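You operate a simulated robot arm through the tools that you are given. There is no shell and no other tool. Be economical: measure what you need, move in short steps, check, and stop when the job is done.

Carry out the task below with a simulated two-armed robot. There is one attempt and no reset: what you move stays moved.

JOB
On the middle table, fold the blue cloth in half.

Only the result counts: the job must be done as asked and must still hold three seconds after the hand-in. Knocking over, shifting, dropping, spilling or breaking anything else fails it. Flat cloth is picked up by pressing the open fingertips on it (5 to 10 N) and closing them slowly along it; thin cloth reads only 2 to 8 mm in the jaws.

ROBOT AND FRAMES
Two 7-joint arms with three-finger grippers on one trunk, on a base that drives. Base frame: it is fixed to the floor where the robot stands at the start and does not move with it; the origin is under the middle of the robot, x ahead of it, y to its left, z up; the surface under the hand at the start is at about z = 800. Lengths are in mm, angles in rad, forces in N, time in s.
The left shoulder is at the start at [56, 154, 953], the right one opposite. With the tool pointing down near the work surface each hand reaches from about 100 to 640 mm from the robot's upright axis, wherever it stands, measured 20 degrees to its own side. Places, roughly: middle table [500, 0, 800]. Payload 2.69 kg a hand.
The tool frame of a hand sits at the grasp point between the pads (the TCP): z along the fingers, y along the line on which they close. The tips reach 29 mm beyond it. The gripper opens to 120 mm. The gripper's body begins 78 mm behind the TCP.
Orientation is that of the tool frame in the base frame, as a unit quaternion [w, x, y, z]. With the fingers straight down and closing along the base's y, the tool's x points along the base's -x, its y along +y and its z along -z.

CONTROLS
- The arms move only by the tool drive_tool. It takes "left_targets", "right_targets" or both (then of equal length, played together; a hand with none holds still); each is a list of rows, each a list of 7 numbers: the finger opening in mm, from 0 to 120, then the shift along the tool's x, y, z in units of 20 mm (1.0 is 20 mm), then the turn, a rotation vector about the tool's x, y, z in units of 5 degrees (1.0 is 5 degrees). In form: [[jaw, dx, dy, dz, rx, ry, rz], ...]. A call has 1 to 8 rows; each row shifts and turns the commanded pose from where the row before left it, along the tool's axes as they then stand. A call with a number of a shift or a turn outside -1 to 1 is refused whole. Each row takes 0.2 s and may step no farther than 50 mm and 0.15 rad from the row before; otherwise, or with a gripper value out of range, the whole call is refused. A pose out of reach is approached as far as the arm can. The call stops where the force on the tool passes 40 N (or 10 N more than at its start, if that is more) or the arm is blocked; 0.2 s more then pass. The fingers move at their own pace and stop on an object; they squeeze with about 21 N. The grip force told is the motor's: it shows also when the fingers shut on nothing. Time passes only in rows, and 0.2 s behind the last, so rows that do not move let the fingers close. The reply holds the time, the measured pose of the TCP, the force on the tool along the base axes, the opening and the grip force, in the units named above and with some noise, with the torque about the TCP (base axes, N m) and any sound that the robot's microphone picked up.
- Cameras (640 x 400 px; columns grow to the right, rows downward): "scene" is now at [177.1, 3.4, 1107.2]; the picture's right is [0.05, -1.00, 0.00], its down [-0.47, -0.02, -0.88] and it looks along [0.88, 0.04, -0.47] (base axes); focal length 214 px, centre (320, 200). "left" rides on the left gripper at [63, 0, -104] in its tool frame; the picture's right is [0.00, 1.00, 0.00], its down [-0.83, 0.00, -0.56] and it looks along [-0.56, 0.00, 0.83] (tool axes); focal length 275 px, centre (320, 200). "right" rides on the right gripper at [63, 0, -104] in its tool frame; the picture's right is [0.00, 1.00, 0.00], its down [-0.83, 0.00, -0.56] and it looks along [-0.56, 0.00, 0.83] (tool axes); focal length 275 px, centre (320, 200). There is no depth. A picture from a camera that has moved, and an enlarged one, comes with that camera's place and axes in the base frame and with its lens.
- get_image(camera): a new picture of that camera. The clock stands still meanwhile.
- slide_trunk(by): slides the trunk up (or, below 0, down) by that many mm; the arms and the scene camera ride with it, the base frame stays. It gives what a move gives, with no picture.
- roll_base(legs): drives the robot by 1 to 6 legs, each [ahead, left, turn to the left] in mm, mm and rad, along the robot's own axes; the way and the turn of a leg run together, so that a leg with both is an arc; at most 1500 mm and 3.142 rad a leg. The arms and the cameras ride along, it lands a little off, and it stops where it bumps. It gives what a move gives.
- head_to(pan, tilt): turns the head with the scene camera to pan (to the left, within 1.396 rad either way) and tilt (down, from -0.506 to 1.204), counted from straight ahead of the robot. It gives what a move gives.
- inspect(camera, box): a new picture of the part [left, top, right, bottom] of that camera's present view, enlarged. The clock stands still meanwhile.
- finish_job(): hands the job in; it is judged then, once.

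Work in short steps. Places have to be worked out from the pictures, the camera data and where the tool is seen: move nearer, look again, correct. Check each grasp and each placing, and mend what went wrong. You have 120 turns and 100 pictures in all, those below and enlarged ones among them. Open the grippers and draw the arms clear of the work before you hand the job in, unless the task says otherwise; then end with one line.

The tools are called by a JSON object that holds its "method" and its "body". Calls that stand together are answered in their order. drive_tool: Moves the arms, as the interface text tells. Its arguments: {"type":"object","properties":{"left_targets":{"type":"array","items":{"type":"array","items":{"type":"number"}}},"right_targets":{"type":"array","items":{"type":"array","items":{"type":"number"}}}},"required":[]} The other tools are called the same way: slide_trunk (by) slides the trunk up or down; roll_base (legs) drives the base; head_to (pan, tilt) turns the head that bears the scene camera; get_image (camera) takes a picture; inspect (camera, box) takes an enlarged picture of a part of a camera's view; finish_job () hands the job in.

At the start:

```text
t: 0.0
left_tool_pos: [437.6, 153.4, 1005.6]
left_ee_rot: [0.0, 0.0, 1.0, 0.001]
left_contact_force: [0.1, -0.2, 0.5]
left_torque: [0.02, 0.01, 0.0]
left_grip_width: 119.9
left_gripper_force: 0.1
right_tool_pos: [379.3, -145.9, 1020.9]
right_ee_rot: [0.0, 0.0, 1.0, 0.0]
right_contact_force: [0.2, 0.4, -0.2]
right_torque: [0.0, -0.02, 0.0]
right_grip_width: 120.0
right_gripper_force: 0.1
trunk travel left (down, up): [-325.0, 113.0]
robot x, y, heading: [-2.0, 1.6, 0.002]
head pan, tilt: [0.047, 0.485]
```

scene: 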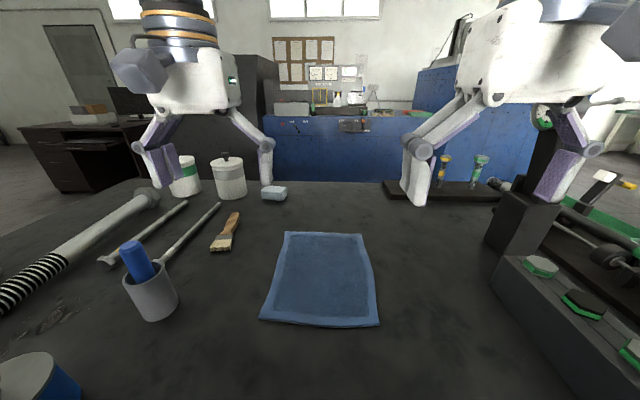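
right: 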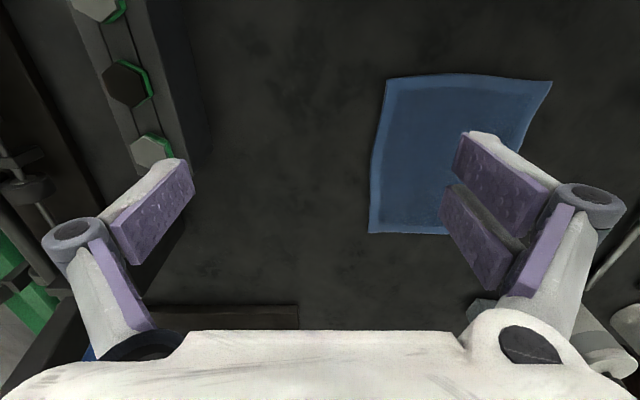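
left: 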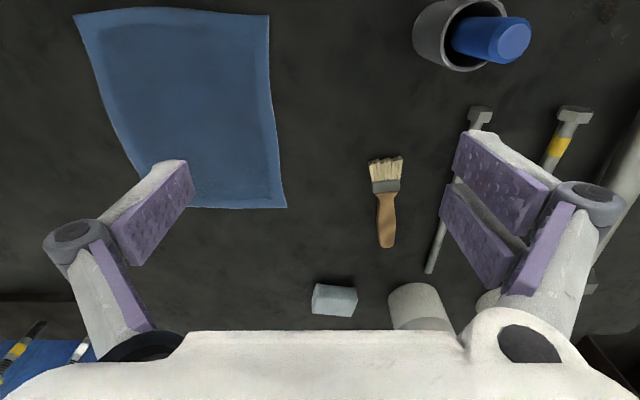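

Cross-checking the three views, the cloth spans about x 374..597 and y -73..106 on z≈800. I plan to pinch both near corners, closing along y, and carry them over to the far edge. First I bring both hands above the near corners.

{"method": "drive_tool", "body": {"left_targets": [[40, 0.329, -0.428, 0.875, 0, 0, 0], [40, 0.329, -0.428, 0.875, 0, 0, 0], [40, 0.329, -0.428, 0.875, 0, 0, 0], [40, 0.329, -0.428, 0.875, 0, 0, 0], [40, 0.329, -0.428, 0.875, 0, 0, 0], [40, 0.329, -0.428, 0.875, 0, 0, 0], [40, 0.329, -0.428, 0.875, 0, 0, 0], [40, 0.329, -0.428, 0.875, 0, 0, 0]], "right_targets": [[40, -0.036, 0.58, 0.97, 0, 0, 0], [40, -0.036, 0.58, 0.97, 0, 0, 0], [40, -0.036, 0.58, 0.97, 0, 0, 0], [40, -0.036, 0.58, 0.97, 0, 0, 0], [40, -0.036, 0.58, 0.97, 0, 0, 0], [40, -0.036, 0.58, 0.97, 0, 0, 0], [40, -0.036, 0.58, 0.97, 0, 0, 0], [40, -0.036, 0.58, 0.97, 0, 0, 0]]}}

{"method": "get_image", "body": {"camera": "left"}}

{"method": "get_image", "body": {"camera": "right"}}

{"method": "get_image", "body": {"camera": "scene"}}

```text
t: 1.8
left_tool_pos: [384.1, 83.2, 863.7]
left_ee_rot: [0.001, 0.0, 1.0, 0.0]
left_contact_force: [-0.7, -0.1, -0.6]
left_torque: [0.0, 0.0, 0.02]
left_grip_width: 39.9
left_gripper_force: 0.0
right_tool_pos: [383.3, -53.4, 867.4]
right_ee_rot: [0.0, 0.0, 1.0, -0.001]
right_contact_force: [0.9, 0.1, 0.0]
right_torque: [0.02, -0.01, -0.03]
right_grip_width: 39.8
right_gripper_force: 0.0
trunk travel left (down, up): [-325.0, 113.0]
robot x, y, heading: [2.2, 1.0, -0.007]
head pan, tilt: [0.047, 0.485]
```

```text
96 pictures are left
camera left: at [321.6, 83.8, 969.1], right [0.0, 1.0, 0.0], down [0.83, 0.0, 0.56], along [0.56, 0.0, -0.83], focal length 275 px, centre (320, 200)
```

left: 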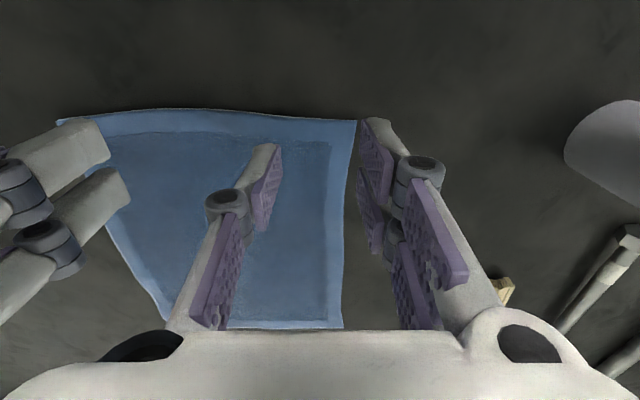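

```text
95 pictures are left
camera right: at [320.3, -53.4, 971.3], right [0.0, 1.0, 0.0], down [0.83, 0.0, 0.56], along [0.56, 0.0, -0.83], focal length 275 px, centre (320, 200)
```

right: 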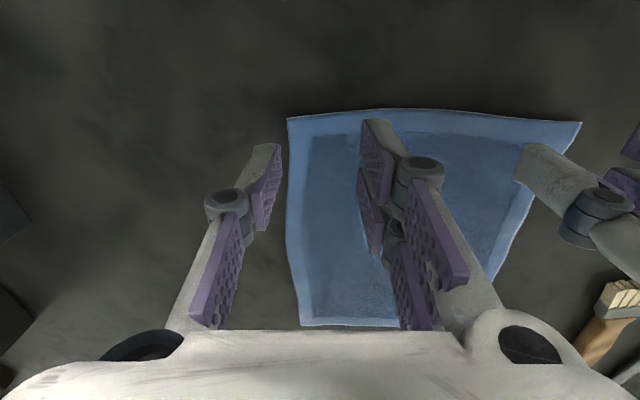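

```text
94 pictures are left
camera scene: at [177.2, 3.4, 1107.2], right [0.05, -1.0, 0.0], down [-0.47, -0.02, -0.88], along [0.88, 0.04, -0.47], focal length 214 px, centre (320, 200)
```

scene: 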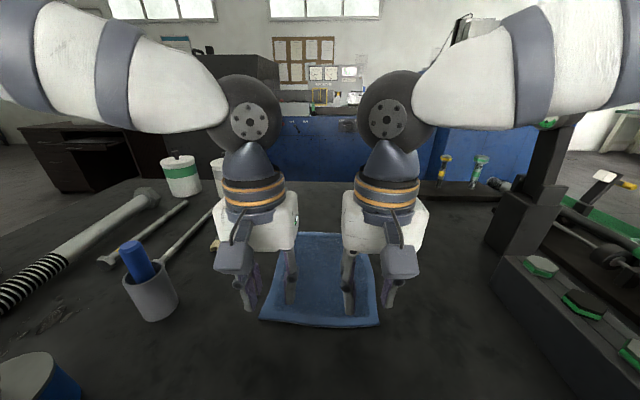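

The near corners are confirmed at about (377,107) and (373,-73). I narrow the jaws so both fingertips land on cloth and go down to just above it.

{"method": "drive_tool", "body": {"left_targets": [[24, -0.2, 0, 0.8, 0, 0, 0], [24, 0, 0, 0.75, 0, 0, 0], [24, 0, 0, 0, 0, 0, 0]], "right_targets": [[24, -0.135, 0.17, 0.9, 0, 0, 0], [24, 0, 0, 0.85, 0, 0, 0], [24, 0, 0, 0, 0, 0, 0]]}}

{"method": "get_image", "body": {"camera": "left"}}

{"method": "get_image", "body": {"camera": "right"}}

```text
t: 2.6
left_tool_pos: [389.2, 83.6, 834.4]
left_ee_rot: [0.001, 0.0, 1.0, 0.0]
left_contact_force: [-0.3, 0.7, 0.7]
left_torque: [0.0, 0.0, -0.02]
left_grip_width: 23.8
left_gripper_force: 0.2
right_tool_pos: [387.6, -49.1, 831.4]
right_ee_rot: [0.001, 0.0, 1.0, 0.001]
right_contact_force: [0.0, -0.1, 7.3]
right_torque: [0.0, 0.0, -0.02]
right_grip_width: 23.7
right_gripper_force: 0.0
trunk travel left (down, up): [-325.0, 113.0]
robot x, y, heading: [0.2, 2.8, -0.002]
head pan, tilt: [0.047, 0.485]
```

```text
93 pictures are left
camera left: at [325.7, 84.0, 938.6], right [0.0, 1.0, 0.0], down [0.83, 0.0, 0.56], along [0.56, 0.0, -0.83], focal length 275 px, centre (320, 200)
```

left: 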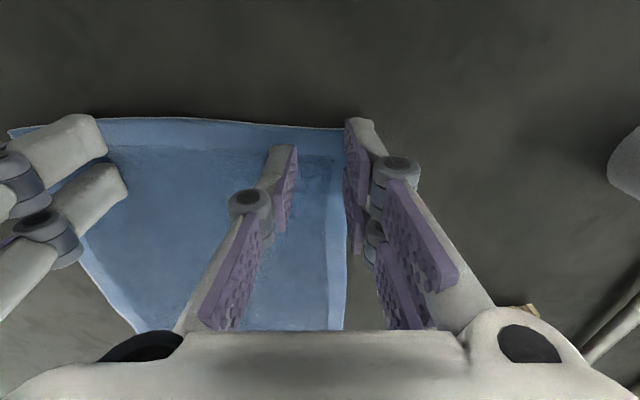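

```text
92 pictures are left
camera right: at [323.3, -49.1, 935.8], right [0.0, 1.0, 0.0], down [0.83, 0.0, 0.56], along [0.56, 0.0, -0.83], focal length 275 px, centre (320, 200)
```

right: 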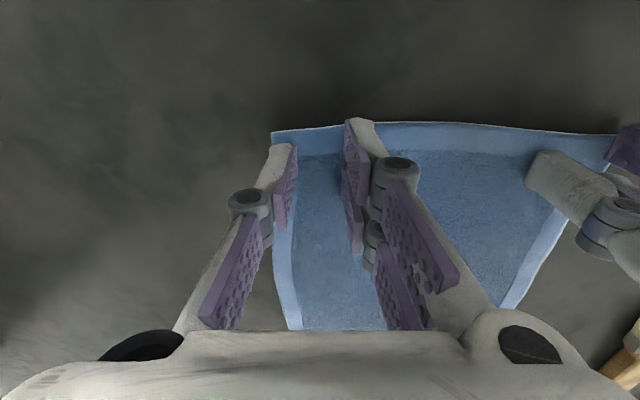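

The right fingers already press with 7 N at z=831. I check whether the left outer finger is over cloth.

{"method": "inspect", "body": {"camera": "left", "box": [220, 80, 420, 205]}}

{"method": "inspect", "body": {"camera": "right", "box": [220, 80, 420, 205]}}

```text
3.20 times, centred on (320, 142) of left
camera zoom: at [325.7, 84.0, 938.6], right [0.0, 1.0, 0.0], down [0.83, 0.0, 0.56], along [0.56, 0.0, -0.83], focal length 881 px, centre (320, 384)
```

zoom: 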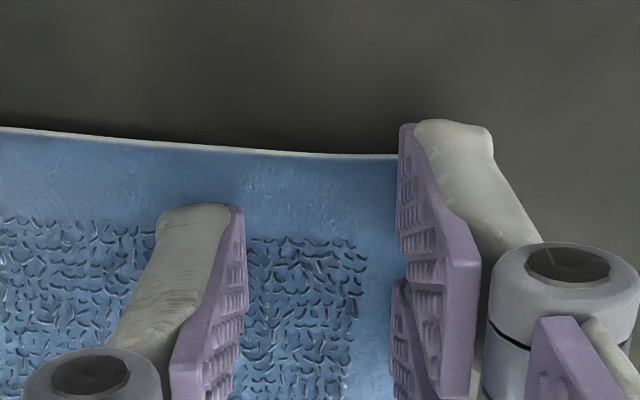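

```text
3.20 times, centred on (320, 142) of right
camera zoom: at [323.3, -49.1, 935.8], right [0.0, 1.0, 0.0], down [0.83, 0.0, 0.56], along [0.56, 0.0, -0.83], focal length 881 px, centre (320, 384)
```

zoom: 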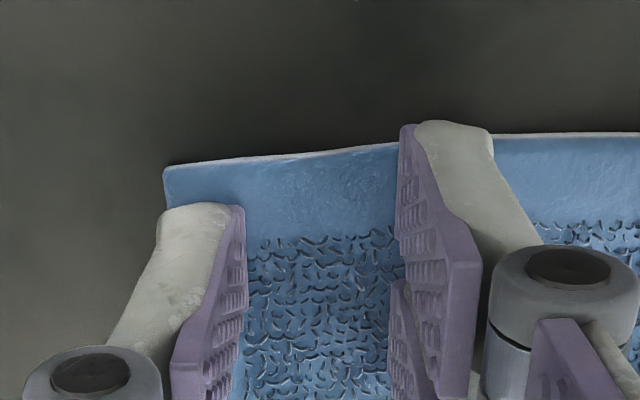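

The grippers' +y finger reaches nearer the robot than its partner and sticks out past the cloth edge. I raise slightly and shift both hands 14 mm deeper onto the cloth, with the left also a little inward.

{"method": "drive_tool", "body": {"left_targets": [[24, 0, 0, -0.15, 0, 0, 0], [24, -0.7, -0.2, 0, 0, 0, 0], [24, 0, 0, 0.2, 0, 0, 0]], "right_targets": [[24, 0, 0, -0.35, 0, 0, 0], [24, -0.7, 0, 0, 0, 0, 0], [24, 0, 0, 0.2, 0, 0, 0]]}}

{"method": "inspect", "body": {"camera": "left", "box": [220, 80, 420, 205]}}

{"method": "inspect", "body": {"camera": "right", "box": [220, 80, 420, 205]}}

```text
t: 3.4
left_tool_pos: [401.6, 80.7, 832.4]
left_ee_rot: [-0.001, 0.0, 1.0, 0.0]
left_contact_force: [-0.6, 0.5, 0.6]
left_torque: [0.03, -0.03, 0.01]
left_grip_width: 24.1
left_gripper_force: 0.0
right_tool_pos: [401.8, -51.1, 832.7]
right_ee_rot: [0.0, -0.001, 1.0, 0.0]
right_contact_force: [-0.4, 0.2, 0.3]
right_torque: [-0.03, 0.01, 0.04]
right_grip_width: 23.9
right_gripper_force: 0.0
trunk travel left (down, up): [-325.0, 113.0]
robot x, y, heading: [1.0, -1.0, -0.002]
head pan, tilt: [0.047, 0.485]
```

```text
3.20 times, centred on (320, 142) of left
camera zoom: at [339.9, 80.3, 937.9], right [0.0, 1.0, 0.0], down [0.83, 0.0, 0.56], along [0.56, 0.0, -0.83], focal length 881 px, centre (320, 384)
```

zoom: 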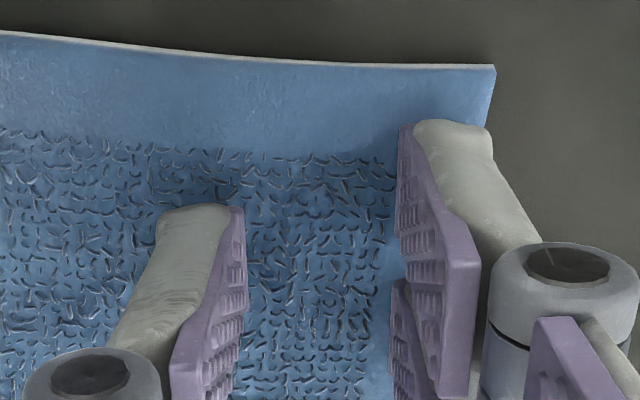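

```text
3.20 times, centred on (320, 142) of right
camera zoom: at [337.7, -49.7, 938.1], right [-0.01, 1.0, 0.0], down [0.83, 0.0, 0.56], along [0.56, 0.0, -0.83], focal length 881 px, centre (320, 384)
```

zoom: 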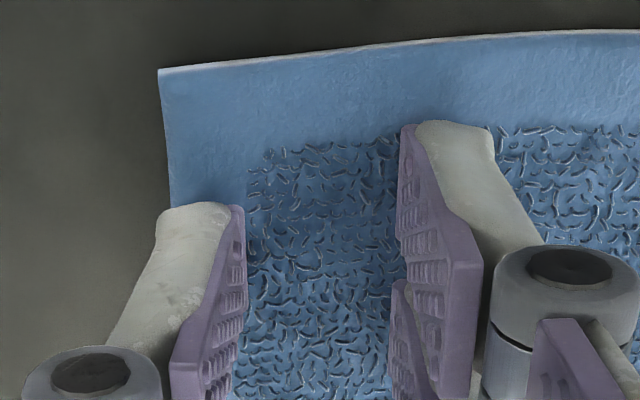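

The corner positions look good, but pinching across the edge would leave a reversed flap. Instead I will pinch the far edge with the jaws closing along x and fold it toward the robot. I raise both hands and start turning them 90°, cameras outward.

{"method": "drive_tool", "body": {"left_targets": [[40, 0, 0.2, -1, 0, 0, 0], [40, 0, 0.2, -1, 0, 0, 1], [40, 0, 0.2, -1, 0, 0, 1], [40, 0, 0.2, -1, 0, 0, 1], [40, 0, 0, 0, 0, 0, 1], [40, 0, 0, 0, 0, 0, 1], [40, 0, 0, 0, 0, 0, 1], [40, 0, 0, 0, 0, 0, 1]], "right_targets": [[40, 0, -0.2, -1, 0, 0, 0], [40, 0, -0.2, -1, 0, 0, -1], [40, 0, -0.2, -1, 0, 0, -1], [40, 0, -0.2, -1, 0, 0, -1], [40, 0, 0, 0, 0, 0, -1], [40, 0, 0, 0, 0, 0, -1], [40, 0, 0, 0, 0, 0, -1], [40, 0, 0, 0, 0, 0, -1]]}}

{"method": "drive_tool", "body": {"left_targets": [[40, 0, 0, 0, 0, 0, 1], [40, 0, 0, 0, 0, 0, 1], [40, 0, 0, 0, 0, 0, 1], [40, 0, 0, 0, 0, 0, 1], [40, 0, 0, 0, 0, 0, 1], [40, 0, 0, 0, 0, 0, 1], [40, 0, 0, 0, 0, 0, 1], [40, 0, 0, 0, 0, 0, 1]], "right_targets": [[40, 0, 0, 0, 0, 0, -1], [40, 0, 0, 0, 0, 0, -1], [40, 0, 0, 0, 0, 0, -1], [40, 0, 0, 0, 0, 0, -1], [40, 0, 0, 0, 0, 0, -1], [40, 0, 0, 0, 0, 0, -1], [40, 0, 0, 0, 0, 0, -1], [40, 0, 0, 0, 0, 0, -1]]}}

{"method": "drive_tool", "body": {"left_targets": [[40, 0, 0, 0, 0, 0, 1], [40, 0, 0, 0, 0, 0, 1], [40, 0, 0, 0, 0, 0, 1]], "right_targets": [[40, 0, 0, 0, 0, 0, -1], [40, 0, 0, 0, 0, 0, -1], [40, 0, 0, 0, 0, 0, -1]]}}

{"method": "get_image", "body": {"camera": "scene"}}

```text
t: 5.2
left_tool_pos: [402.4, 95.7, 914.0]
left_ee_rot: [0.0, 0.301, 0.953, 0.001]
left_contact_force: [0.3, -0.1, -0.4]
left_torque: [0.01, -0.02, 0.01]
left_grip_width: 39.9
left_gripper_force: 0.1
right_tool_pos: [403.2, -66.9, 913.2]
right_ee_rot: [-0.001, -0.302, 0.953, 0.0]
right_contact_force: [0.8, -0.7, 0.3]
right_torque: [0.02, 0.03, 0.01]
right_grip_width: 40.0
right_gripper_force: 0.1
trunk travel left (down, up): [-325.0, 113.0]
robot x, y, heading: [1.1, -2.8, -0.004]
head pan, tilt: [0.047, 0.485]
```

```text
t: 7.0
left_tool_pos: [403.5, 96.3, 913.0]
left_ee_rot: [0.0, 0.61, 0.793, 0.0]
left_contact_force: [0.2, -0.2, 0.0]
left_torque: [-0.02, 0.01, -0.01]
left_grip_width: 40.4
left_gripper_force: 0.0
right_tool_pos: [402.8, -65.0, 915.1]
right_ee_rot: [0.0, -0.609, 0.793, 0.0]
right_contact_force: [-0.1, 0.0, 0.5]
right_torque: [0.0, 0.02, 0.01]
right_grip_width: 40.0
right_gripper_force: 0.1
trunk travel left (down, up): [-325.0, 113.0]
robot x, y, heading: [2.9, 2.5, 0.0]
head pan, tilt: [0.047, 0.485]
```

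```text
t: 7.8
left_tool_pos: [401.9, 97.1, 914.5]
left_ee_rot: [0.0, 0.708, 0.706, 0.0]
left_contact_force: [0.4, -0.9, -0.5]
left_torque: [0.02, 0.0, 0.01]
left_grip_width: 39.7
left_gripper_force: 0.0
right_tool_pos: [402.0, -65.6, 914.1]
right_ee_rot: [0.0, 0.708, -0.706, 0.0]
right_contact_force: [-0.7, 0.2, -0.4]
right_torque: [-0.01, 0.04, -0.01]
right_grip_width: 40.1
right_gripper_force: 0.0
trunk travel left (down, up): [-325.0, 113.0]
robot x, y, heading: [2.7, -2.0, 0.002]
head pan, tilt: [0.047, 0.485]
```

```text
87 pictures are left
camera scene: at [177.1, 3.4, 1107.2], right [0.05, -1.0, 0.0], down [-0.47, -0.02, -0.88], along [0.88, 0.04, -0.47], focal length 214 px, centre (320, 200)
```

scene: 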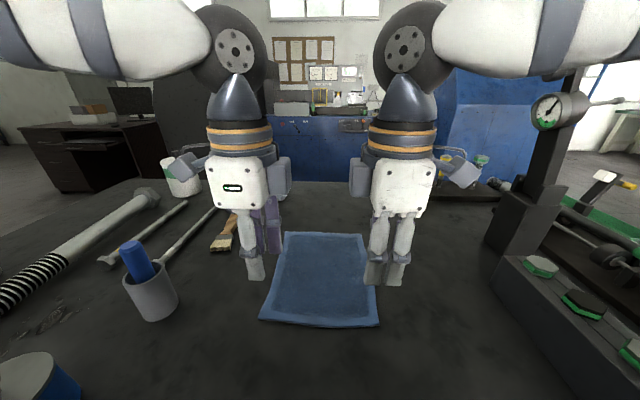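

Both hands are turned and clear. I move them forward over the far edge and look.

{"method": "drive_tool", "body": {"left_targets": [[30, -0.08, 1, 0, 0, 0, 0], [30, -0.08, 1, 0, 0, 0, 0], [30, -0.08, 1, 0, 0, 0, 0], [30, -0.08, 1, 0, 0, 0, 0], [30, -0.08, 1, 0, 0, 0, 0], [30, -0.08, 1, 0.5, 0, 0, 0], [30, -0.08, 1, 0.5, 0, 0, 0], [30, -0.08, 1, 0.5, 0, 0, 0]], "right_targets": [[30, -0.1, -1, 0, 0, 0, 0], [30, -0.1, -1, 0, 0, 0, 0], [30, -0.1, -1, 0, 0, 0, 0], [30, -0.1, -1, 0, 0, 0, 0], [30, -0.1, -1, 0, 0, 0, 0], [30, -0.1, -1, 0.5, 0, 0, 0], [30, -0.1, -1, 0.5, 0, 0, 0], [30, -0.1, -1, 0.5, 0, 0, 0]]}}

{"method": "get_image", "body": {"camera": "left"}}

{"method": "get_image", "body": {"camera": "right"}}

```text
t: 9.6
left_tool_pos: [564.9, 83.2, 881.7]
left_ee_rot: [0.0, 0.707, 0.707, -0.001]
left_contact_force: [-0.7, 0.5, 0.1]
left_torque: [-0.02, -0.01, 0.01]
left_grip_width: 30.2
left_gripper_force: 0.1
right_tool_pos: [562.0, -50.3, 885.4]
right_ee_rot: [0.0, 0.708, -0.706, 0.001]
right_contact_force: [-0.5, 0.4, 0.1]
right_torque: [0.0, -0.02, 0.0]
right_grip_width: 30.0
right_gripper_force: 0.1
trunk travel left (down, up): [-325.0, 113.0]
robot x, y, heading: [-4.5, -0.2, -0.0]
head pan, tilt: [0.047, 0.485]
```

```text
86 pictures are left
camera left: at [566.1, 146.1, 987.5], right [1.0, 0.0, 0.0], down [0.0, -0.83, 0.56], along [0.0, -0.56, -0.83], focal length 275 px, centre (320, 200)
```

left: 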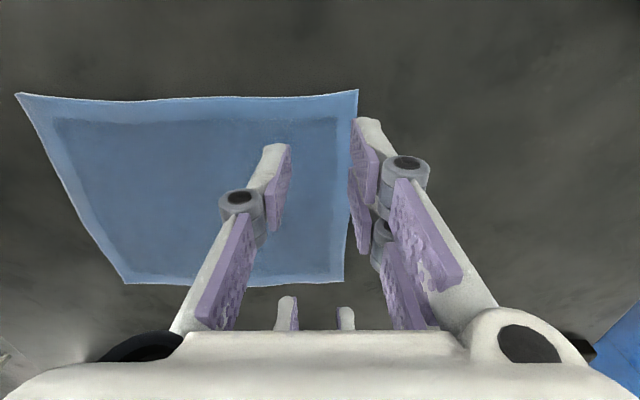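

```text
85 pictures are left
camera right: at [562.7, -112.3, 988.5], right [-1.0, -0.01, 0.0], down [0.0, 0.83, 0.56], along [0.0, 0.56, -0.83], focal length 275 px, centre (320, 200)
```

right: 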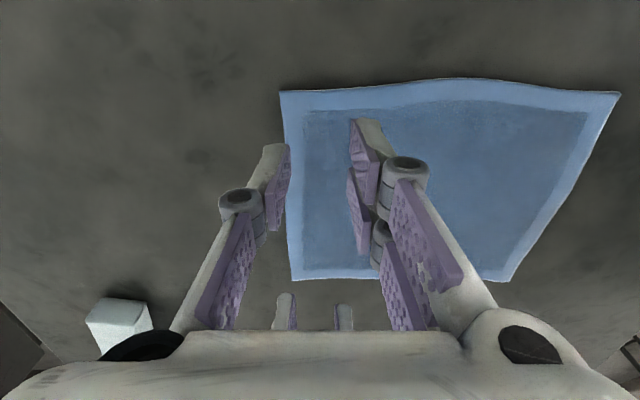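

The far edge is at x≈590, with corners at y≈105 and -70. I centre both hands at x≈570 so the outer finger lands about 8 mm inside the edge, then descend to just above the cloth.

{"method": "drive_tool", "body": {"left_targets": [[24, 0, 0.25, 0.8, 0, 0, 0], [24, 0, 0, 0.8, 0, 0, 0], [24, 0, 0, 0.8, 0, 0, 0], [24, 0, 0, 0, 0, 0, 0]], "right_targets": [[24, 0, -0.4, 0.86, 0, 0, 0], [24, 0, 0, 0.86, 0, 0, 0], [24, 0, 0, 0.86, 0, 0, 0], [24, 0, 0, 0, 0, 0, 0]]}}

{"method": "inspect", "body": {"camera": "left", "box": [220, 80, 420, 205]}}

{"method": "inspect", "body": {"camera": "right", "box": [220, 80, 420, 205]}}

```text
t: 10.6
left_tool_pos: [568.2, 82.6, 834.0]
left_ee_rot: [-0.001, 0.707, 0.707, 0.0]
left_contact_force: [0.2, -0.5, 0.8]
left_torque: [-0.02, 0.0, 0.0]
left_grip_width: 24.1
left_gripper_force: 0.0
right_tool_pos: [569.9, -50.5, 831.9]
right_ee_rot: [0.0, 0.708, -0.707, 0.0]
right_contact_force: [0.6, 0.1, 1.4]
right_torque: [0.01, 0.02, 0.0]
right_grip_width: 23.7
right_gripper_force: 0.0
trunk travel left (down, up): [-325.0, 113.0]
robot x, y, heading: [-1.1, -1.2, -0.001]
head pan, tilt: [0.047, 0.485]
```

```text
3.20 times, centred on (320, 142) of left
camera zoom: at [569.7, 145.4, 940.1], right [1.0, 0.0, 0.0], down [0.0, -0.83, 0.56], along [0.0, -0.56, -0.83], focal length 881 px, centre (320, 384)
```

zoom: 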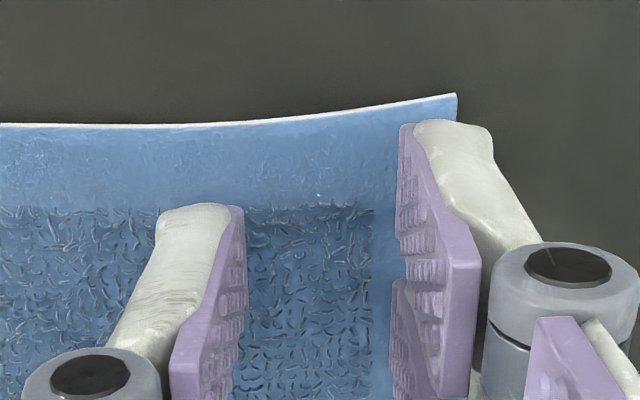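

```text
3.20 times, centred on (320, 142) of right
camera zoom: at [569.9, -113.4, 936.8], right [-1.0, 0.0, 0.0], down [0.0, 0.83, 0.56], along [0.0, 0.56, -0.83], focal length 881 px, centre (320, 384)
```

zoom: 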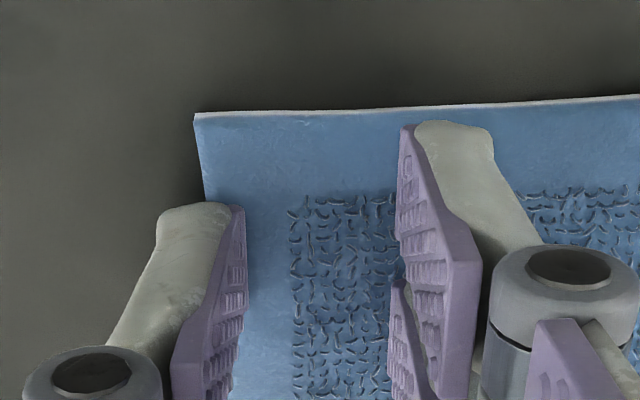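

Both outer fingers overlap the edge by only about half. I shift 4 mm inward and press down gently.

{"method": "drive_tool", "body": {"left_targets": [[24, 0, -0.15, 0, 0, 0, 0], [24, 0, 0, 0.1, 0, 0, 0], [24, 0, 0, 0.05, 0, 0, 0]], "right_targets": [[24, 0, 0.2, -0.05, 0, 0, 0], [24, 0, 0, 0.05, 0, 0, 0], [24, 0, 0, 0.05, 0, 0, 0]]}}

```text
t: 11.4
left_tool_pos: [565.7, 83.1, 833.5]
left_ee_rot: [0.001, 0.708, 0.707, 0.001]
left_contact_force: [0.2, 1.0, -0.2]
left_torque: [-0.01, 0.02, 0.01]
left_grip_width: 23.9
left_gripper_force: 0.0
right_tool_pos: [566.0, -50.6, 830.9]
right_ee_rot: [0.0, 0.707, -0.707, 0.001]
right_contact_force: [-0.6, -1.5, 6.4]
right_torque: [-0.05, 0.04, 0.05]
right_grip_width: 23.6
right_gripper_force: 0.0
trunk travel left (down, up): [-325.0, 113.0]
robot x, y, heading: [-1.9, 4.3, -0.002]
head pan, tilt: [0.047, 0.485]
```

The right hand presses with 6.4 N. The left still has about 2 mm to go.

{"method": "drive_tool", "body": {"left_targets": [[24, 0, 0, 0.08, 0, 0, 0], [24, 0, 0, 0.04, 0, 0, 0]]}}

```text
t: 12.0
left_tool_pos: [565.5, 82.0, 830.6]
left_ee_rot: [0.002, 0.707, 0.707, 0.001]
left_contact_force: [1.6, -1.0, 8.9]
left_torque: [-0.01, -0.02, 0.0]
left_grip_width: 23.6
left_gripper_force: 0.1
right_tool_pos: [565.5, -51.9, 831.3]
right_ee_rot: [0.0, -0.707, 0.707, -0.001]
right_contact_force: [0.6, -2.1, 5.5]
right_torque: [0.0, 0.04, 0.01]
right_grip_width: 23.4
right_gripper_force: 0.1
trunk travel left (down, up): [-325.0, 113.0]
robot x, y, heading: [1.9, -0.1, -0.007]
head pan, tilt: [0.047, 0.485]
```

Both hands press with 5–9 N. I close the jaws slowly.

{"method": "drive_tool", "body": {"left_targets": [[21, 0, 0, 0, 0, 0, 0], [18, 0, 0, 0, 0, 0, 0], [15, 0, 0, 0, 0, 0, 0], [12, 0, 0, 0, 0, 0, 0], [9, 0, 0, 0, 0, 0, 0], [6, 0, 0, 0, 0, 0, 0], [3, 0, 0, 0, 0, 0, 0], [0, 0, 0, 0, 0, 0, 0]], "right_targets": [[21, 0, 0, 0, 0, 0, 0], [18, 0, 0, 0, 0, 0, 0], [15, 0, 0, 0, 0, 0, 0], [12, 0, 0, 0, 0, 0, 0], [9, 0, 0, 0, 0, 0, 0], [6, 0, 0, 0, 0, 0, 0], [3, 0, 0, 0, 0, 0, 0], [0, 0, 0, 0, 0, 0, 0]]}}

{"method": "get_image", "body": {"camera": "left"}}

{"method": "get_image", "body": {"camera": "right"}}

```text
t: 13.8
left_tool_pos: [565.9, 83.1, 830.7]
left_ee_rot: [0.0, 0.707, 0.707, -0.001]
left_contact_force: [0.2, 0.0, 6.6]
left_torque: [-0.01, 0.01, -0.02]
left_grip_width: 3.6
left_gripper_force: 21.2
right_tool_pos: [566.3, -49.7, 831.4]
right_ee_rot: [0.0, 0.707, -0.707, -0.001]
right_contact_force: [-1.8, -0.2, 2.1]
right_torque: [0.0, 0.0, 0.03]
right_grip_width: 4.2
right_gripper_force: 20.6
trunk travel left (down, up): [-325.0, 113.0]
robot x, y, heading: [-2.1, 2.4, -0.0]
head pan, tilt: [0.047, 0.485]
```

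```text
82 pictures are left
camera left: at [566.0, 146.4, 935.1], right [1.0, 0.0, 0.0], down [0.0, -0.83, 0.56], along [0.0, -0.56, -0.83], focal length 275 px, centre (320, 200)
```

left: 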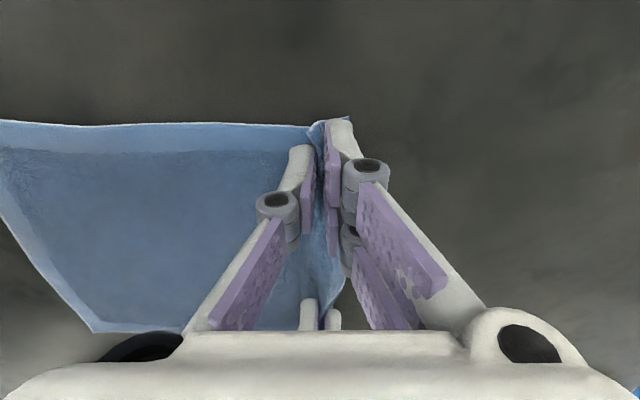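

```text
81 pictures are left
camera right: at [565.6, -112.7, 935.5], right [-1.0, 0.0, 0.0], down [0.0, 0.83, 0.56], along [0.0, 0.56, -0.83], focal length 275 px, centre (320, 200)
```

right: 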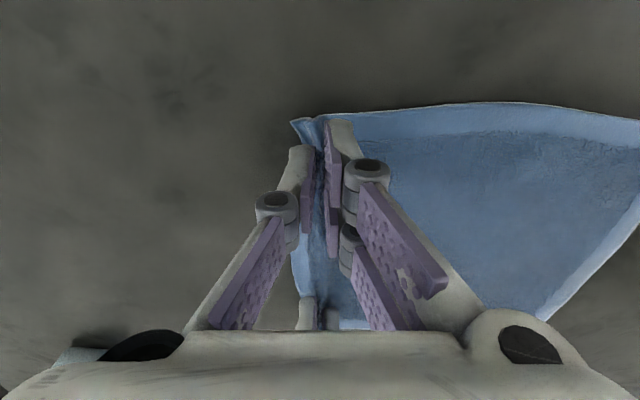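

Both grips are good: 3.6 and 4.2 mm at 21 N, with the edge bunched in the jaws. I lift and carry the edge back along the first half of an arc.

{"method": "drive_tool", "body": {"left_targets": [[0, 0, -0.14, -0.9, 0, 0, 0], [0, 0, -0.42, -0.85, 0, 0, 0], [0, 0, -0.66, -0.73, 0, 0, 0], [0, 0, -0.86, -0.56, 0, 0, 0], [0, 0, -1, -0.35, 0, 0, 0], [0, 0, -1, -0.12, 0, 0, 0]], "right_targets": [[0, 0, 0.14, -0.9, 0, 0, 0], [0, 0, 0.42, -0.85, 0, 0, 0], [0, 0, 0.66, -0.73, 0, 0, 0], [0, 0, 0.86, -0.56, 0, 0, 0], [0, 0, 1, -0.35, 0, 0, 0], [0, 0, 1, -0.12, 0, 0, 0]]}}

{"method": "get_image", "body": {"camera": "scene"}}

{"method": "get_image", "body": {"camera": "left"}}

```text
t: 15.2
left_tool_pos: [483.0, 81.1, 899.8]
left_ee_rot: [0.001, 0.707, 0.707, 0.001]
left_contact_force: [0.3, -0.8, 0.6]
left_torque: [-0.03, 0.01, -0.02]
left_grip_width: 3.6
left_gripper_force: 21.0
right_tool_pos: [484.3, -48.1, 902.3]
right_ee_rot: [0.0, -0.707, 0.707, 0.0]
right_contact_force: [-0.8, 0.1, -0.3]
right_torque: [-0.03, 0.02, 0.02]
right_grip_width: 4.1
right_gripper_force: 20.9
trunk travel left (down, up): [-325.0, 113.0]
robot x, y, heading: [2.4, -0.4, 0.001]
head pan, tilt: [0.047, 0.485]
```

```text
80 pictures are left
camera scene: at [176.9, 3.6, 1107.2], right [0.05, -1.0, 0.0], down [-0.47, -0.02, -0.88], along [0.88, 0.04, -0.47], focal length 214 px, centre (320, 200)
```

scene: 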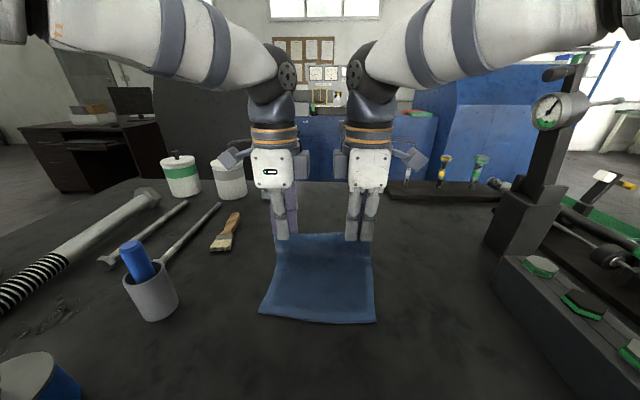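

```text
79 pictures are left
camera left: at [485.5, 145.4, 1005.0], right [1.0, 0.0, 0.0], down [0.0, -0.83, 0.56], along [0.0, -0.56, -0.83], focal length 275 px, centre (320, 200)
```

left: 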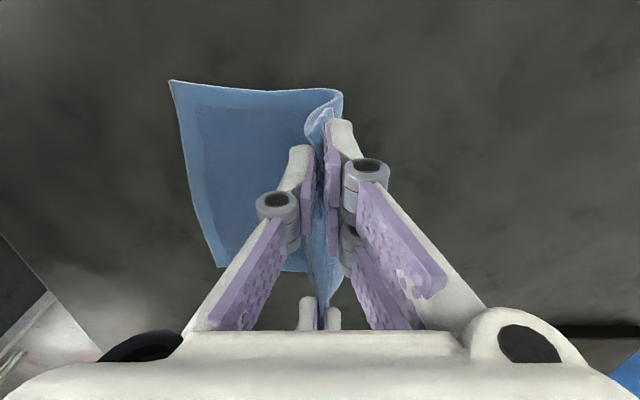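

The edge rides cleanly in both jaws, and the near edge is still in place at x≈380. I start the second half of the arc, tilting the fingers forward so the held edge turns over.

{"method": "drive_tool", "body": {"left_targets": [[0, 0, -0.925, 0.07, -1, 0, 0], [0, 0, -0.91, 0.136, -1, 0, 0], [0, 0, -0.884, 0.205, -1, 0, 0], [0, 0, -0.838, 0.267, -1, 0, 0]], "right_targets": [[0, 0, 0.925, 0.07, 1, 0, 0], [0, 0, 0.91, 0.136, 1, 0, 0], [0, 0, 0.884, 0.205, 1, 0, 0], [0, 0, 0.838, 0.267, 1, 0, 0]]}}

{"method": "get_image", "body": {"camera": "scene"}}

{"method": "get_image", "body": {"camera": "left"}}

```text
t: 16.2
left_tool_pos: [416.2, 83.6, 878.3]
left_ee_rot: [0.125, 0.695, 0.697, 0.123]
left_contact_force: [0.8, 0.6, -0.1]
left_torque: [0.04, 0.05, 0.02]
left_grip_width: 3.3
left_gripper_force: 20.8
right_tool_pos: [415.6, -49.1, 878.2]
right_ee_rot: [0.124, -0.696, 0.696, -0.123]
right_contact_force: [0.5, -0.2, 0.0]
right_torque: [0.01, 0.01, 0.02]
right_grip_width: 3.8
right_gripper_force: 21.2
trunk travel left (down, up): [-325.0, 113.0]
robot x, y, heading: [1.9, 1.7, 0.002]
head pan, tilt: [0.047, 0.485]
```

```text
78 pictures are left
camera scene: at [176.8, 3.4, 1107.3], right [0.05, -1.0, 0.0], down [-0.47, -0.02, -0.88], along [0.88, 0.04, -0.47], focal length 214 px, centre (320, 200)
```

scene: 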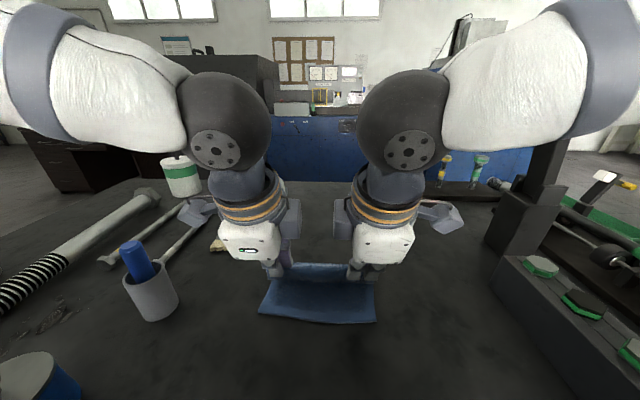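

```text
77 pictures are left
camera left: at [381.3, 145.8, 975.9], right [0.94, 0.0, 0.34], down [-0.2, -0.83, 0.52], along [0.28, -0.56, -0.78], focal length 275 px, centre (320, 200)
```

left: 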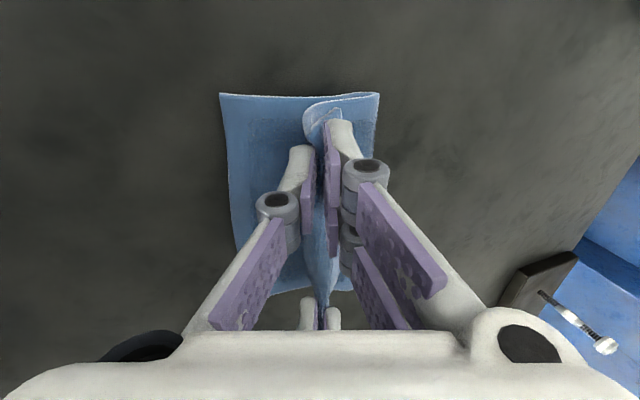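

The tilt and fold behave as planned: the fold line is at about x≈486 and the near edge at x≈384. I finish the arc and lower the edge.

{"method": "drive_tool", "body": {"left_targets": [[0, 0, -0.785, 0.331, -1, 0, 0], [0, 0, -0.72, 0.387, -1, 0, 0], [0, 0, -0.55, 0.283, -1, 0, 0], [0, 0, -0.334, 0.163, -1, 0, 0], [0, 0, 0, 0, 0, 0, 0]], "right_targets": [[0, 0, 0.785, 0.331, 1, 0, 0], [0, 0, 0.72, 0.387, 1, 0, 0], [0, 0, 0.55, 0.283, 1, 0, 0], [0, 0, 0.334, 0.163, 1, 0, 0], [0, 0, 0, 0, 0, 0, 0]]}}

{"method": "get_image", "body": {"camera": "scene"}}

{"method": "get_image", "body": {"camera": "left"}}

{"method": "get_image", "body": {"camera": "right"}}

```text
t: 17.4
left_tool_pos: [384.2, 81.8, 834.3]
left_ee_rot: [0.243, 0.664, 0.664, 0.242]
left_contact_force: [0.3, 0.4, -0.4]
left_torque: [0.01, 0.04, 0.0]
left_grip_width: 3.5
left_gripper_force: 21.0
right_tool_pos: [384.0, -51.3, 837.0]
right_ee_rot: [-0.243, 0.665, -0.664, 0.242]
right_contact_force: [0.0, 0.0, 0.1]
right_torque: [0.0, 0.06, 0.01]
right_grip_width: 3.6
right_gripper_force: 20.8
trunk travel left (down, up): [-325.0, 113.0]
robot x, y, heading: [-1.8, 3.0, 0.002]
head pan, tilt: [0.047, 0.485]
```

```text
76 pictures are left
camera scene: at [177.1, 3.3, 1107.2], right [0.05, -1.0, 0.0], down [-0.47, -0.02, -0.88], along [0.88, 0.04, -0.47], focal length 214 px, centre (320, 200)
```

scene: 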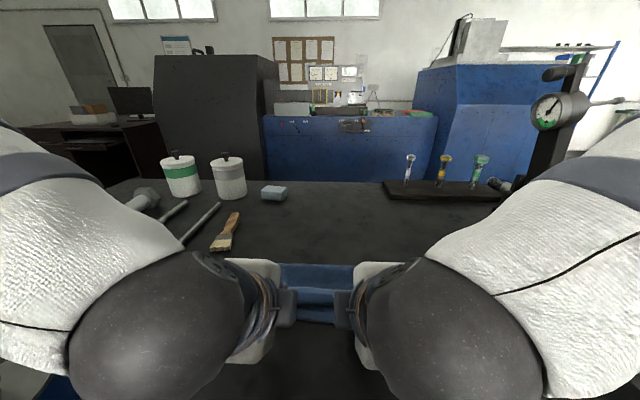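

```text
75 pictures are left
camera left: at [317.4, 145.3, 916.0], right [0.77, -0.01, 0.64], down [-0.36, -0.83, 0.42], along [0.53, -0.56, -0.64], focal length 275 px, centre (320, 200)
```

left: 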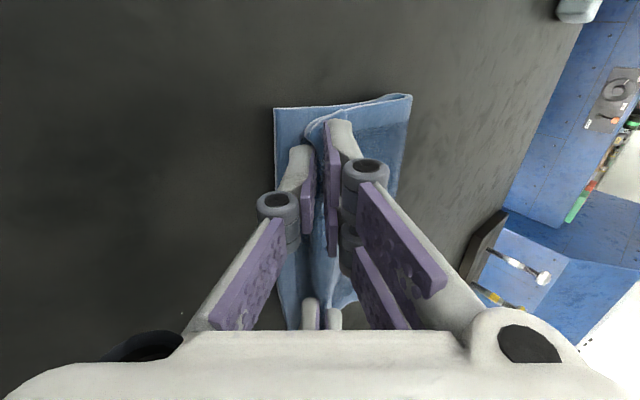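

```text
74 pictures are left
camera right: at [316.9, -112.9, 916.8], right [-0.77, -0.01, -0.64], down [-0.36, 0.83, 0.42], along [0.53, 0.56, -0.64], focal length 275 px, centre (320, 200)
```

right: 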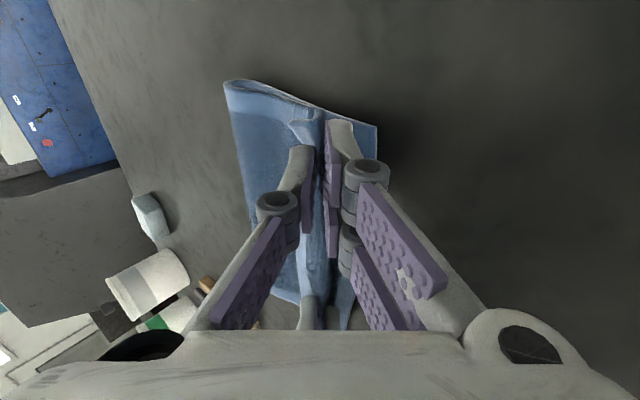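

The tips are at about x≈403, z≈813, above the near part of the cloth. I open the jaws slowly, shifting upward so the lower finger does not push into the cloth.

{"method": "drive_tool", "body": {"left_targets": [[4, 0, 0, 0.05, 0, 0, 0], [8, 0, 0.1, 0, 0, 0, 0], [12, 0, 0.1, 0, 0, 0, 0], [16, 0, 0.1, 0, 0, 0, 0], [20, 0, 0.1, 0, 0, 0, 0], [20, 0, 0, 0, 0, 0, 0]], "right_targets": [[4, 0, 0, 0.15, 0, 0, 0], [8, 0, -0.1, 0, 0, 0, 0], [12, 0, -0.1, 0, 0, 0, 0], [16, 0, -0.1, 0, 0, 0, 0], [20, 0, -0.1, 0, 0, 0, 0], [20, 0, 0, 0, 0, 0, 0]]}}

{"method": "get_image", "body": {"camera": "left"}}

{"method": "get_image", "body": {"camera": "right"}}

```text
t: 18.8
left_tool_pos: [389.8, 82.1, 839.7]
left_ee_rot: [0.242, 0.664, 0.665, 0.242]
left_contact_force: [-0.2, 0.5, 0.8]
left_torque: [0.01, -0.01, 0.0]
left_grip_width: 20.3
left_gripper_force: 0.0
right_tool_pos: [393.0, -48.8, 840.3]
right_ee_rot: [0.243, -0.664, 0.664, -0.241]
right_contact_force: [0.4, -0.3, -0.1]
right_torque: [0.05, -0.02, 0.04]
right_grip_width: 20.0
right_gripper_force: 0.0
trunk travel left (down, up): [-325.0, 113.0]
robot x, y, heading: [1.2, -0.9, 0.003]
head pan, tilt: [0.047, 0.485]
```

```text
73 pictures are left
camera left: at [324.3, 146.2, 921.1], right [0.77, 0.0, 0.64], down [-0.36, -0.83, 0.42], along [0.53, -0.56, -0.64], focal length 275 px, centre (320, 200)
```

left: 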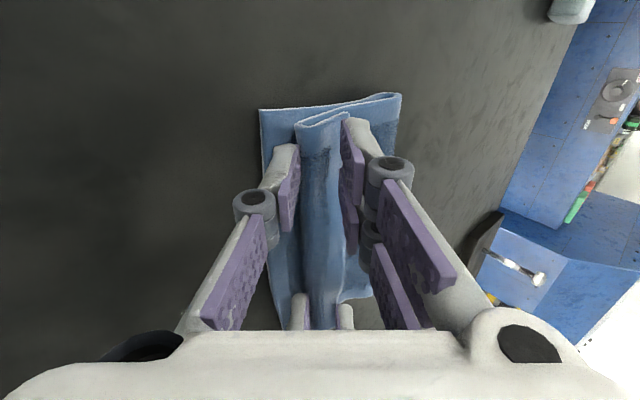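

```text
72 pictures are left
camera right: at [325.7, -112.1, 920.3], right [-0.77, 0.0, -0.64], down [-0.36, 0.83, 0.42], along [0.53, 0.56, -0.64], focal length 275 px, centre (320, 200)
```

right: 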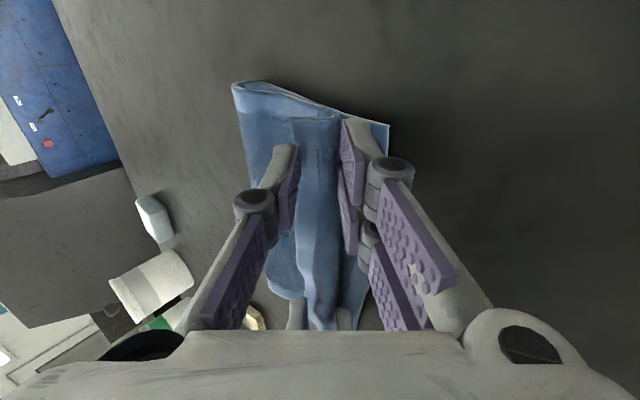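

The cloth is released, with its end curled back as a roughly 25 mm flap on top. I withdraw both hands along their fingers and then look from above.

{"method": "drive_tool", "body": {"left_targets": [[24, 0, 0, -0.6, 0, 0, 0], [24, 0, 0, -0.9, 0, 0, 0], [24, 0, 0, -0.9, 0, 0, 0], [24, 0, 0.7, -0.9, 0, 0, 0], [24, 0, 0.9, -0.5, 1, 0, 0], [24, 0, 0.9, -0.5, 1, 0, 0], [24, 0.5, 0.5, -0.5, 1, 0, 0], [24, 0.5, 0, -0.5, 1, 0, 0]], "right_targets": [[24, 0, 0, -0.6, 0, 0, 0], [24, 0, 0, -0.9, 0, 0, 0], [24, 0, 0, -0.9, 0, 0, 0], [24, 0, -0.7, -0.9, 0, 0, 0], [24, 0, -0.9, -0.5, -1, 0, 0], [24, 0, -0.9, -0.5, -1, 0, 0], [24, 0.5, -0.5, -0.5, -1, 0, 0], [24, 0.5, 0, -0.5, -1, 0, 0]]}}

{"method": "get_image", "body": {"camera": "scene"}}

{"method": "get_image", "body": {"camera": "left"}}

{"method": "get_image", "body": {"camera": "right"}}

```text
t: 20.6
left_tool_pos: [373.9, 103.5, 959.7]
left_ee_rot: [0.122, 0.696, 0.697, 0.121]
left_contact_force: [-0.7, 1.0, 1.0]
left_torque: [0.0, 0.0, 0.03]
left_grip_width: 23.8
left_gripper_force: 0.0
right_tool_pos: [375.8, -70.9, 960.3]
right_ee_rot: [0.122, -0.696, 0.697, -0.122]
right_contact_force: [-0.1, -0.1, 0.7]
right_torque: [-0.01, 0.03, 0.02]
right_grip_width: 23.9
right_gripper_force: 0.1
trunk travel left (down, up): [-325.0, 113.0]
robot x, y, heading: [3.6, 0.7, 0.002]
head pan, tilt: [0.047, 0.485]
```

```text
71 pictures are left
camera scene: at [177.1, 3.4, 1107.2], right [0.05, -1.0, 0.0], down [-0.47, -0.02, -0.88], along [0.88, 0.04, -0.47], focal length 214 px, centre (320, 200)
```

scene: 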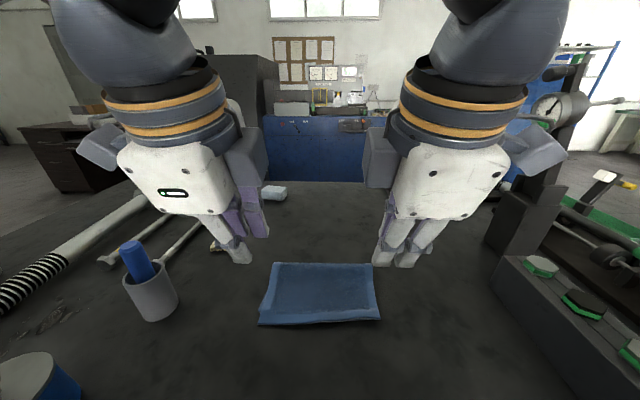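

```text
70 pictures are left
camera left: at [339.0, 166.7, 1059.0], right [0.94, -0.01, 0.34], down [-0.19, -0.83, 0.52], along [0.28, -0.56, -0.78], focal length 275 px, centre (320, 200)
```

left: 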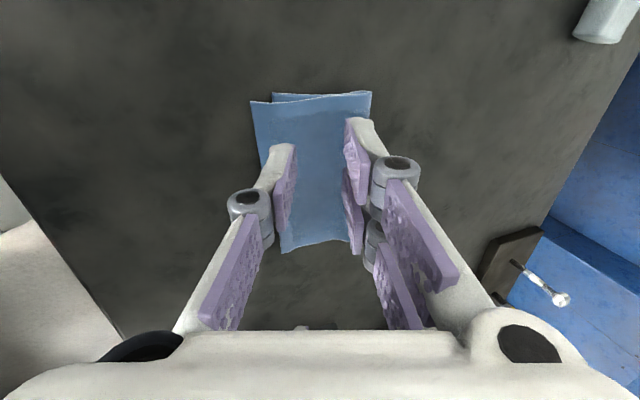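

```text
69 pictures are left
camera right: at [340.4, -132.7, 1059.0], right [-0.94, -0.01, -0.34], down [-0.19, 0.83, 0.52], along [0.28, 0.56, -0.78], focal length 275 px, centre (320, 200)
```

right: 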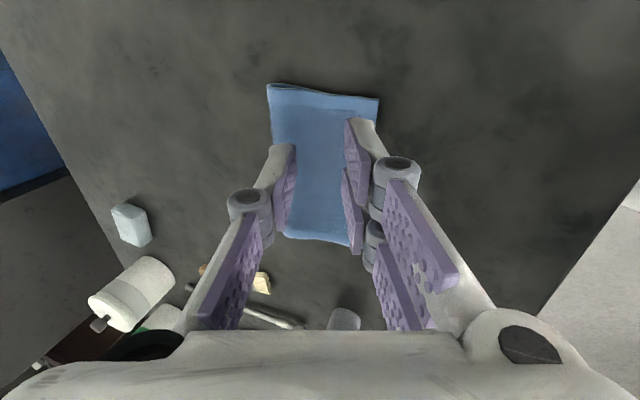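

The flap sprang flat and the fold looks good. I zoom in to check alignment.

{"method": "inspect", "body": {"camera": "scene", "box": [240, 245, 400, 345]}}

{"method": "inspect", "body": {"camera": "left", "box": [220, 70, 412, 190]}}

{"method": "inspect", "body": {"camera": "right", "box": [220, 70, 412, 190]}}

```text
4.00 times, centred on (320, 295) of scene
camera zoom: at [177.1, 3.4, 1107.2], right [0.05, -1.0, 0.0], down [-0.47, -0.02, -0.88], along [0.88, 0.04, -0.47], focal length 858 px, centre (320, -180)
```

zoom: 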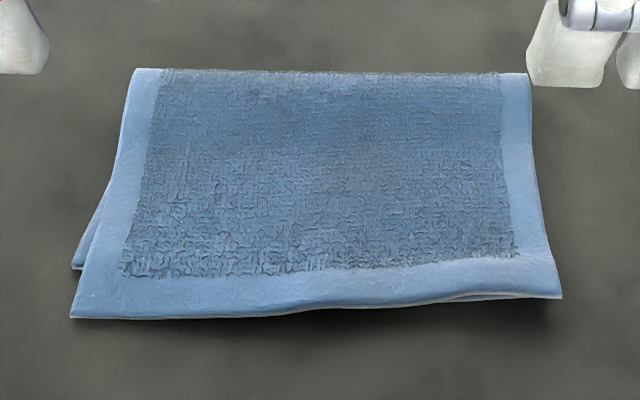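

```text
3.33 times, centred on (316, 130) of left
camera zoom: at [339.0, 166.7, 1059.0], right [0.94, -0.01, 0.34], down [-0.19, -0.83, 0.52], along [0.28, -0.56, -0.78], focal length 918 px, centre (333, 433)
```

zoom: 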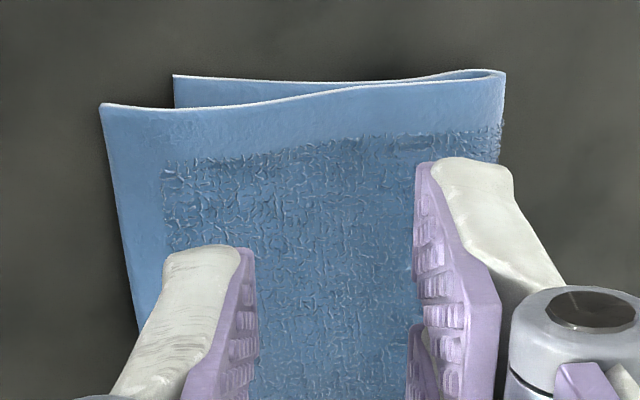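

```text
3.33 times, centred on (316, 130) of right
camera zoom: at [340.4, -132.7, 1059.0], right [-0.94, -0.01, -0.34], down [-0.19, 0.83, 0.52], along [0.28, 0.56, -0.78], focal length 918 px, centre (333, 433)
```

zoom: 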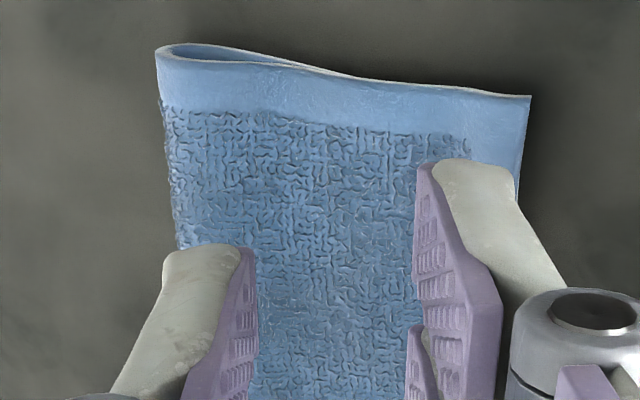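

The right side matches well, but the top layer's left corner (x≈365) overshoots the lower corner (x≈386) by about 20 mm. With the left hand closed and tilted 30°, I come down over the overhanging strip so I can press it and nudge it forward.

{"method": "drive_tool", "body": {"left_targets": [[0, 0, 0, 0, -1, 0, 0], [0, 0, 0, 0, -1, 0, 0], [0, -0.113, -0.523, 0.757, 0, 0, 0], [0, -0.113, -0.523, 0.757, 0, 0, 0], [0, -0.113, -0.523, 0.757, 0, 0, 0], [0, -0.113, -0.523, 0.757, 0, 0, 0], [0, -0.113, -0.523, 0.757, 0, 0, 0], [0, -0.113, -0.523, 0.757, 0, 0, 0]]}}

{"method": "inspect", "body": {"camera": "left", "box": [220, 70, 412, 190]}}

{"method": "get_image", "body": {"camera": "right"}}

```text
t: 22.4
left_tool_pos: [364.8, 88.8, 850.2]
left_ee_rot: [0.183, 0.683, 0.683, 0.184]
left_contact_force: [-0.6, 0.1, 0.1]
left_torque: [0.01, -0.02, 0.0]
left_grip_width: 0.0
left_gripper_force: 20.8
right_tool_pos: [375.5, -69.7, 960.5]
right_ee_rot: [-0.124, 0.696, -0.696, 0.123]
right_contact_force: [-1.6, 0.2, 0.1]
right_torque: [0.01, -0.03, 0.01]
right_grip_width: 23.8
right_gripper_force: 0.0
trunk travel left (down, up): [-325.0, 113.0]
robot x, y, heading: [3.6, -0.4, -0.004]
head pan, tilt: [0.047, 0.485]
```

```text
3.33 times, centred on (316, 130) of left
camera zoom: at [313.7, 152.7, 940.7], right [0.87, -0.01, 0.5], down [-0.28, -0.83, 0.48], along [0.41, -0.56, -0.72], focal length 918 px, centre (333, 433)
```

zoom: 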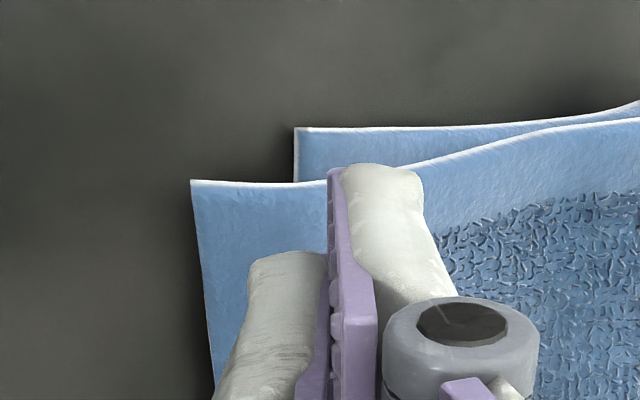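

```text
64 pictures are left
camera right: at [340.4, -132.8, 1058.7], right [-0.94, 0.0, -0.34], down [-0.19, 0.83, 0.52], along [0.28, 0.56, -0.78], focal length 275 px, centre (320, 200)
```

right: 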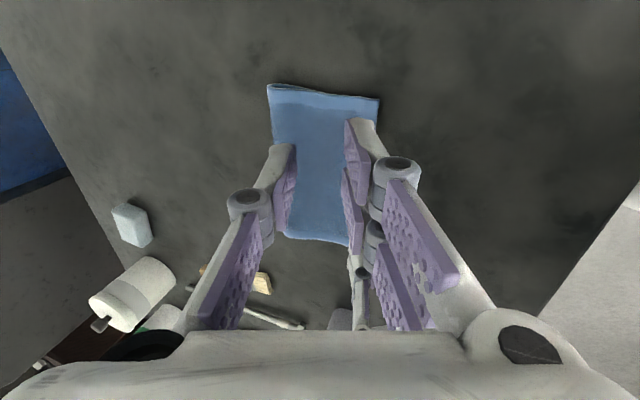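

The top corner is at x≈366 and the lower one at x≈386, confirming the 20 mm offset. I lower onto the overhanging strip in small steps.

{"method": "drive_tool", "body": {"left_targets": [[0, 0, -0.3, 0.52, 0, 0, 0], [0, 0, -0.05, 0.087, 0, 0, 0], [0, 0, 0, 0, 0, 0, 0]]}}

```text
t: 23.2
left_tool_pos: [365.6, 91.4, 835.6]
left_ee_rot: [0.183, 0.683, 0.683, 0.182]
left_contact_force: [-0.4, 0.1, 0.0]
left_torque: [-0.01, -0.01, 0.0]
left_grip_width: 0.0
left_gripper_force: 20.9
right_tool_pos: [375.6, -70.3, 960.7]
right_ee_rot: [-0.122, 0.697, -0.696, 0.123]
right_contact_force: [0.6, 0.5, 0.5]
right_torque: [-0.02, -0.02, 0.02]
right_grip_width: 24.1
right_gripper_force: 0.0
trunk travel left (down, up): [-325.0, 113.0]
robot x, y, heading: [0.0, -1.2, 0.001]
head pan, tilt: [0.047, 0.485]
```

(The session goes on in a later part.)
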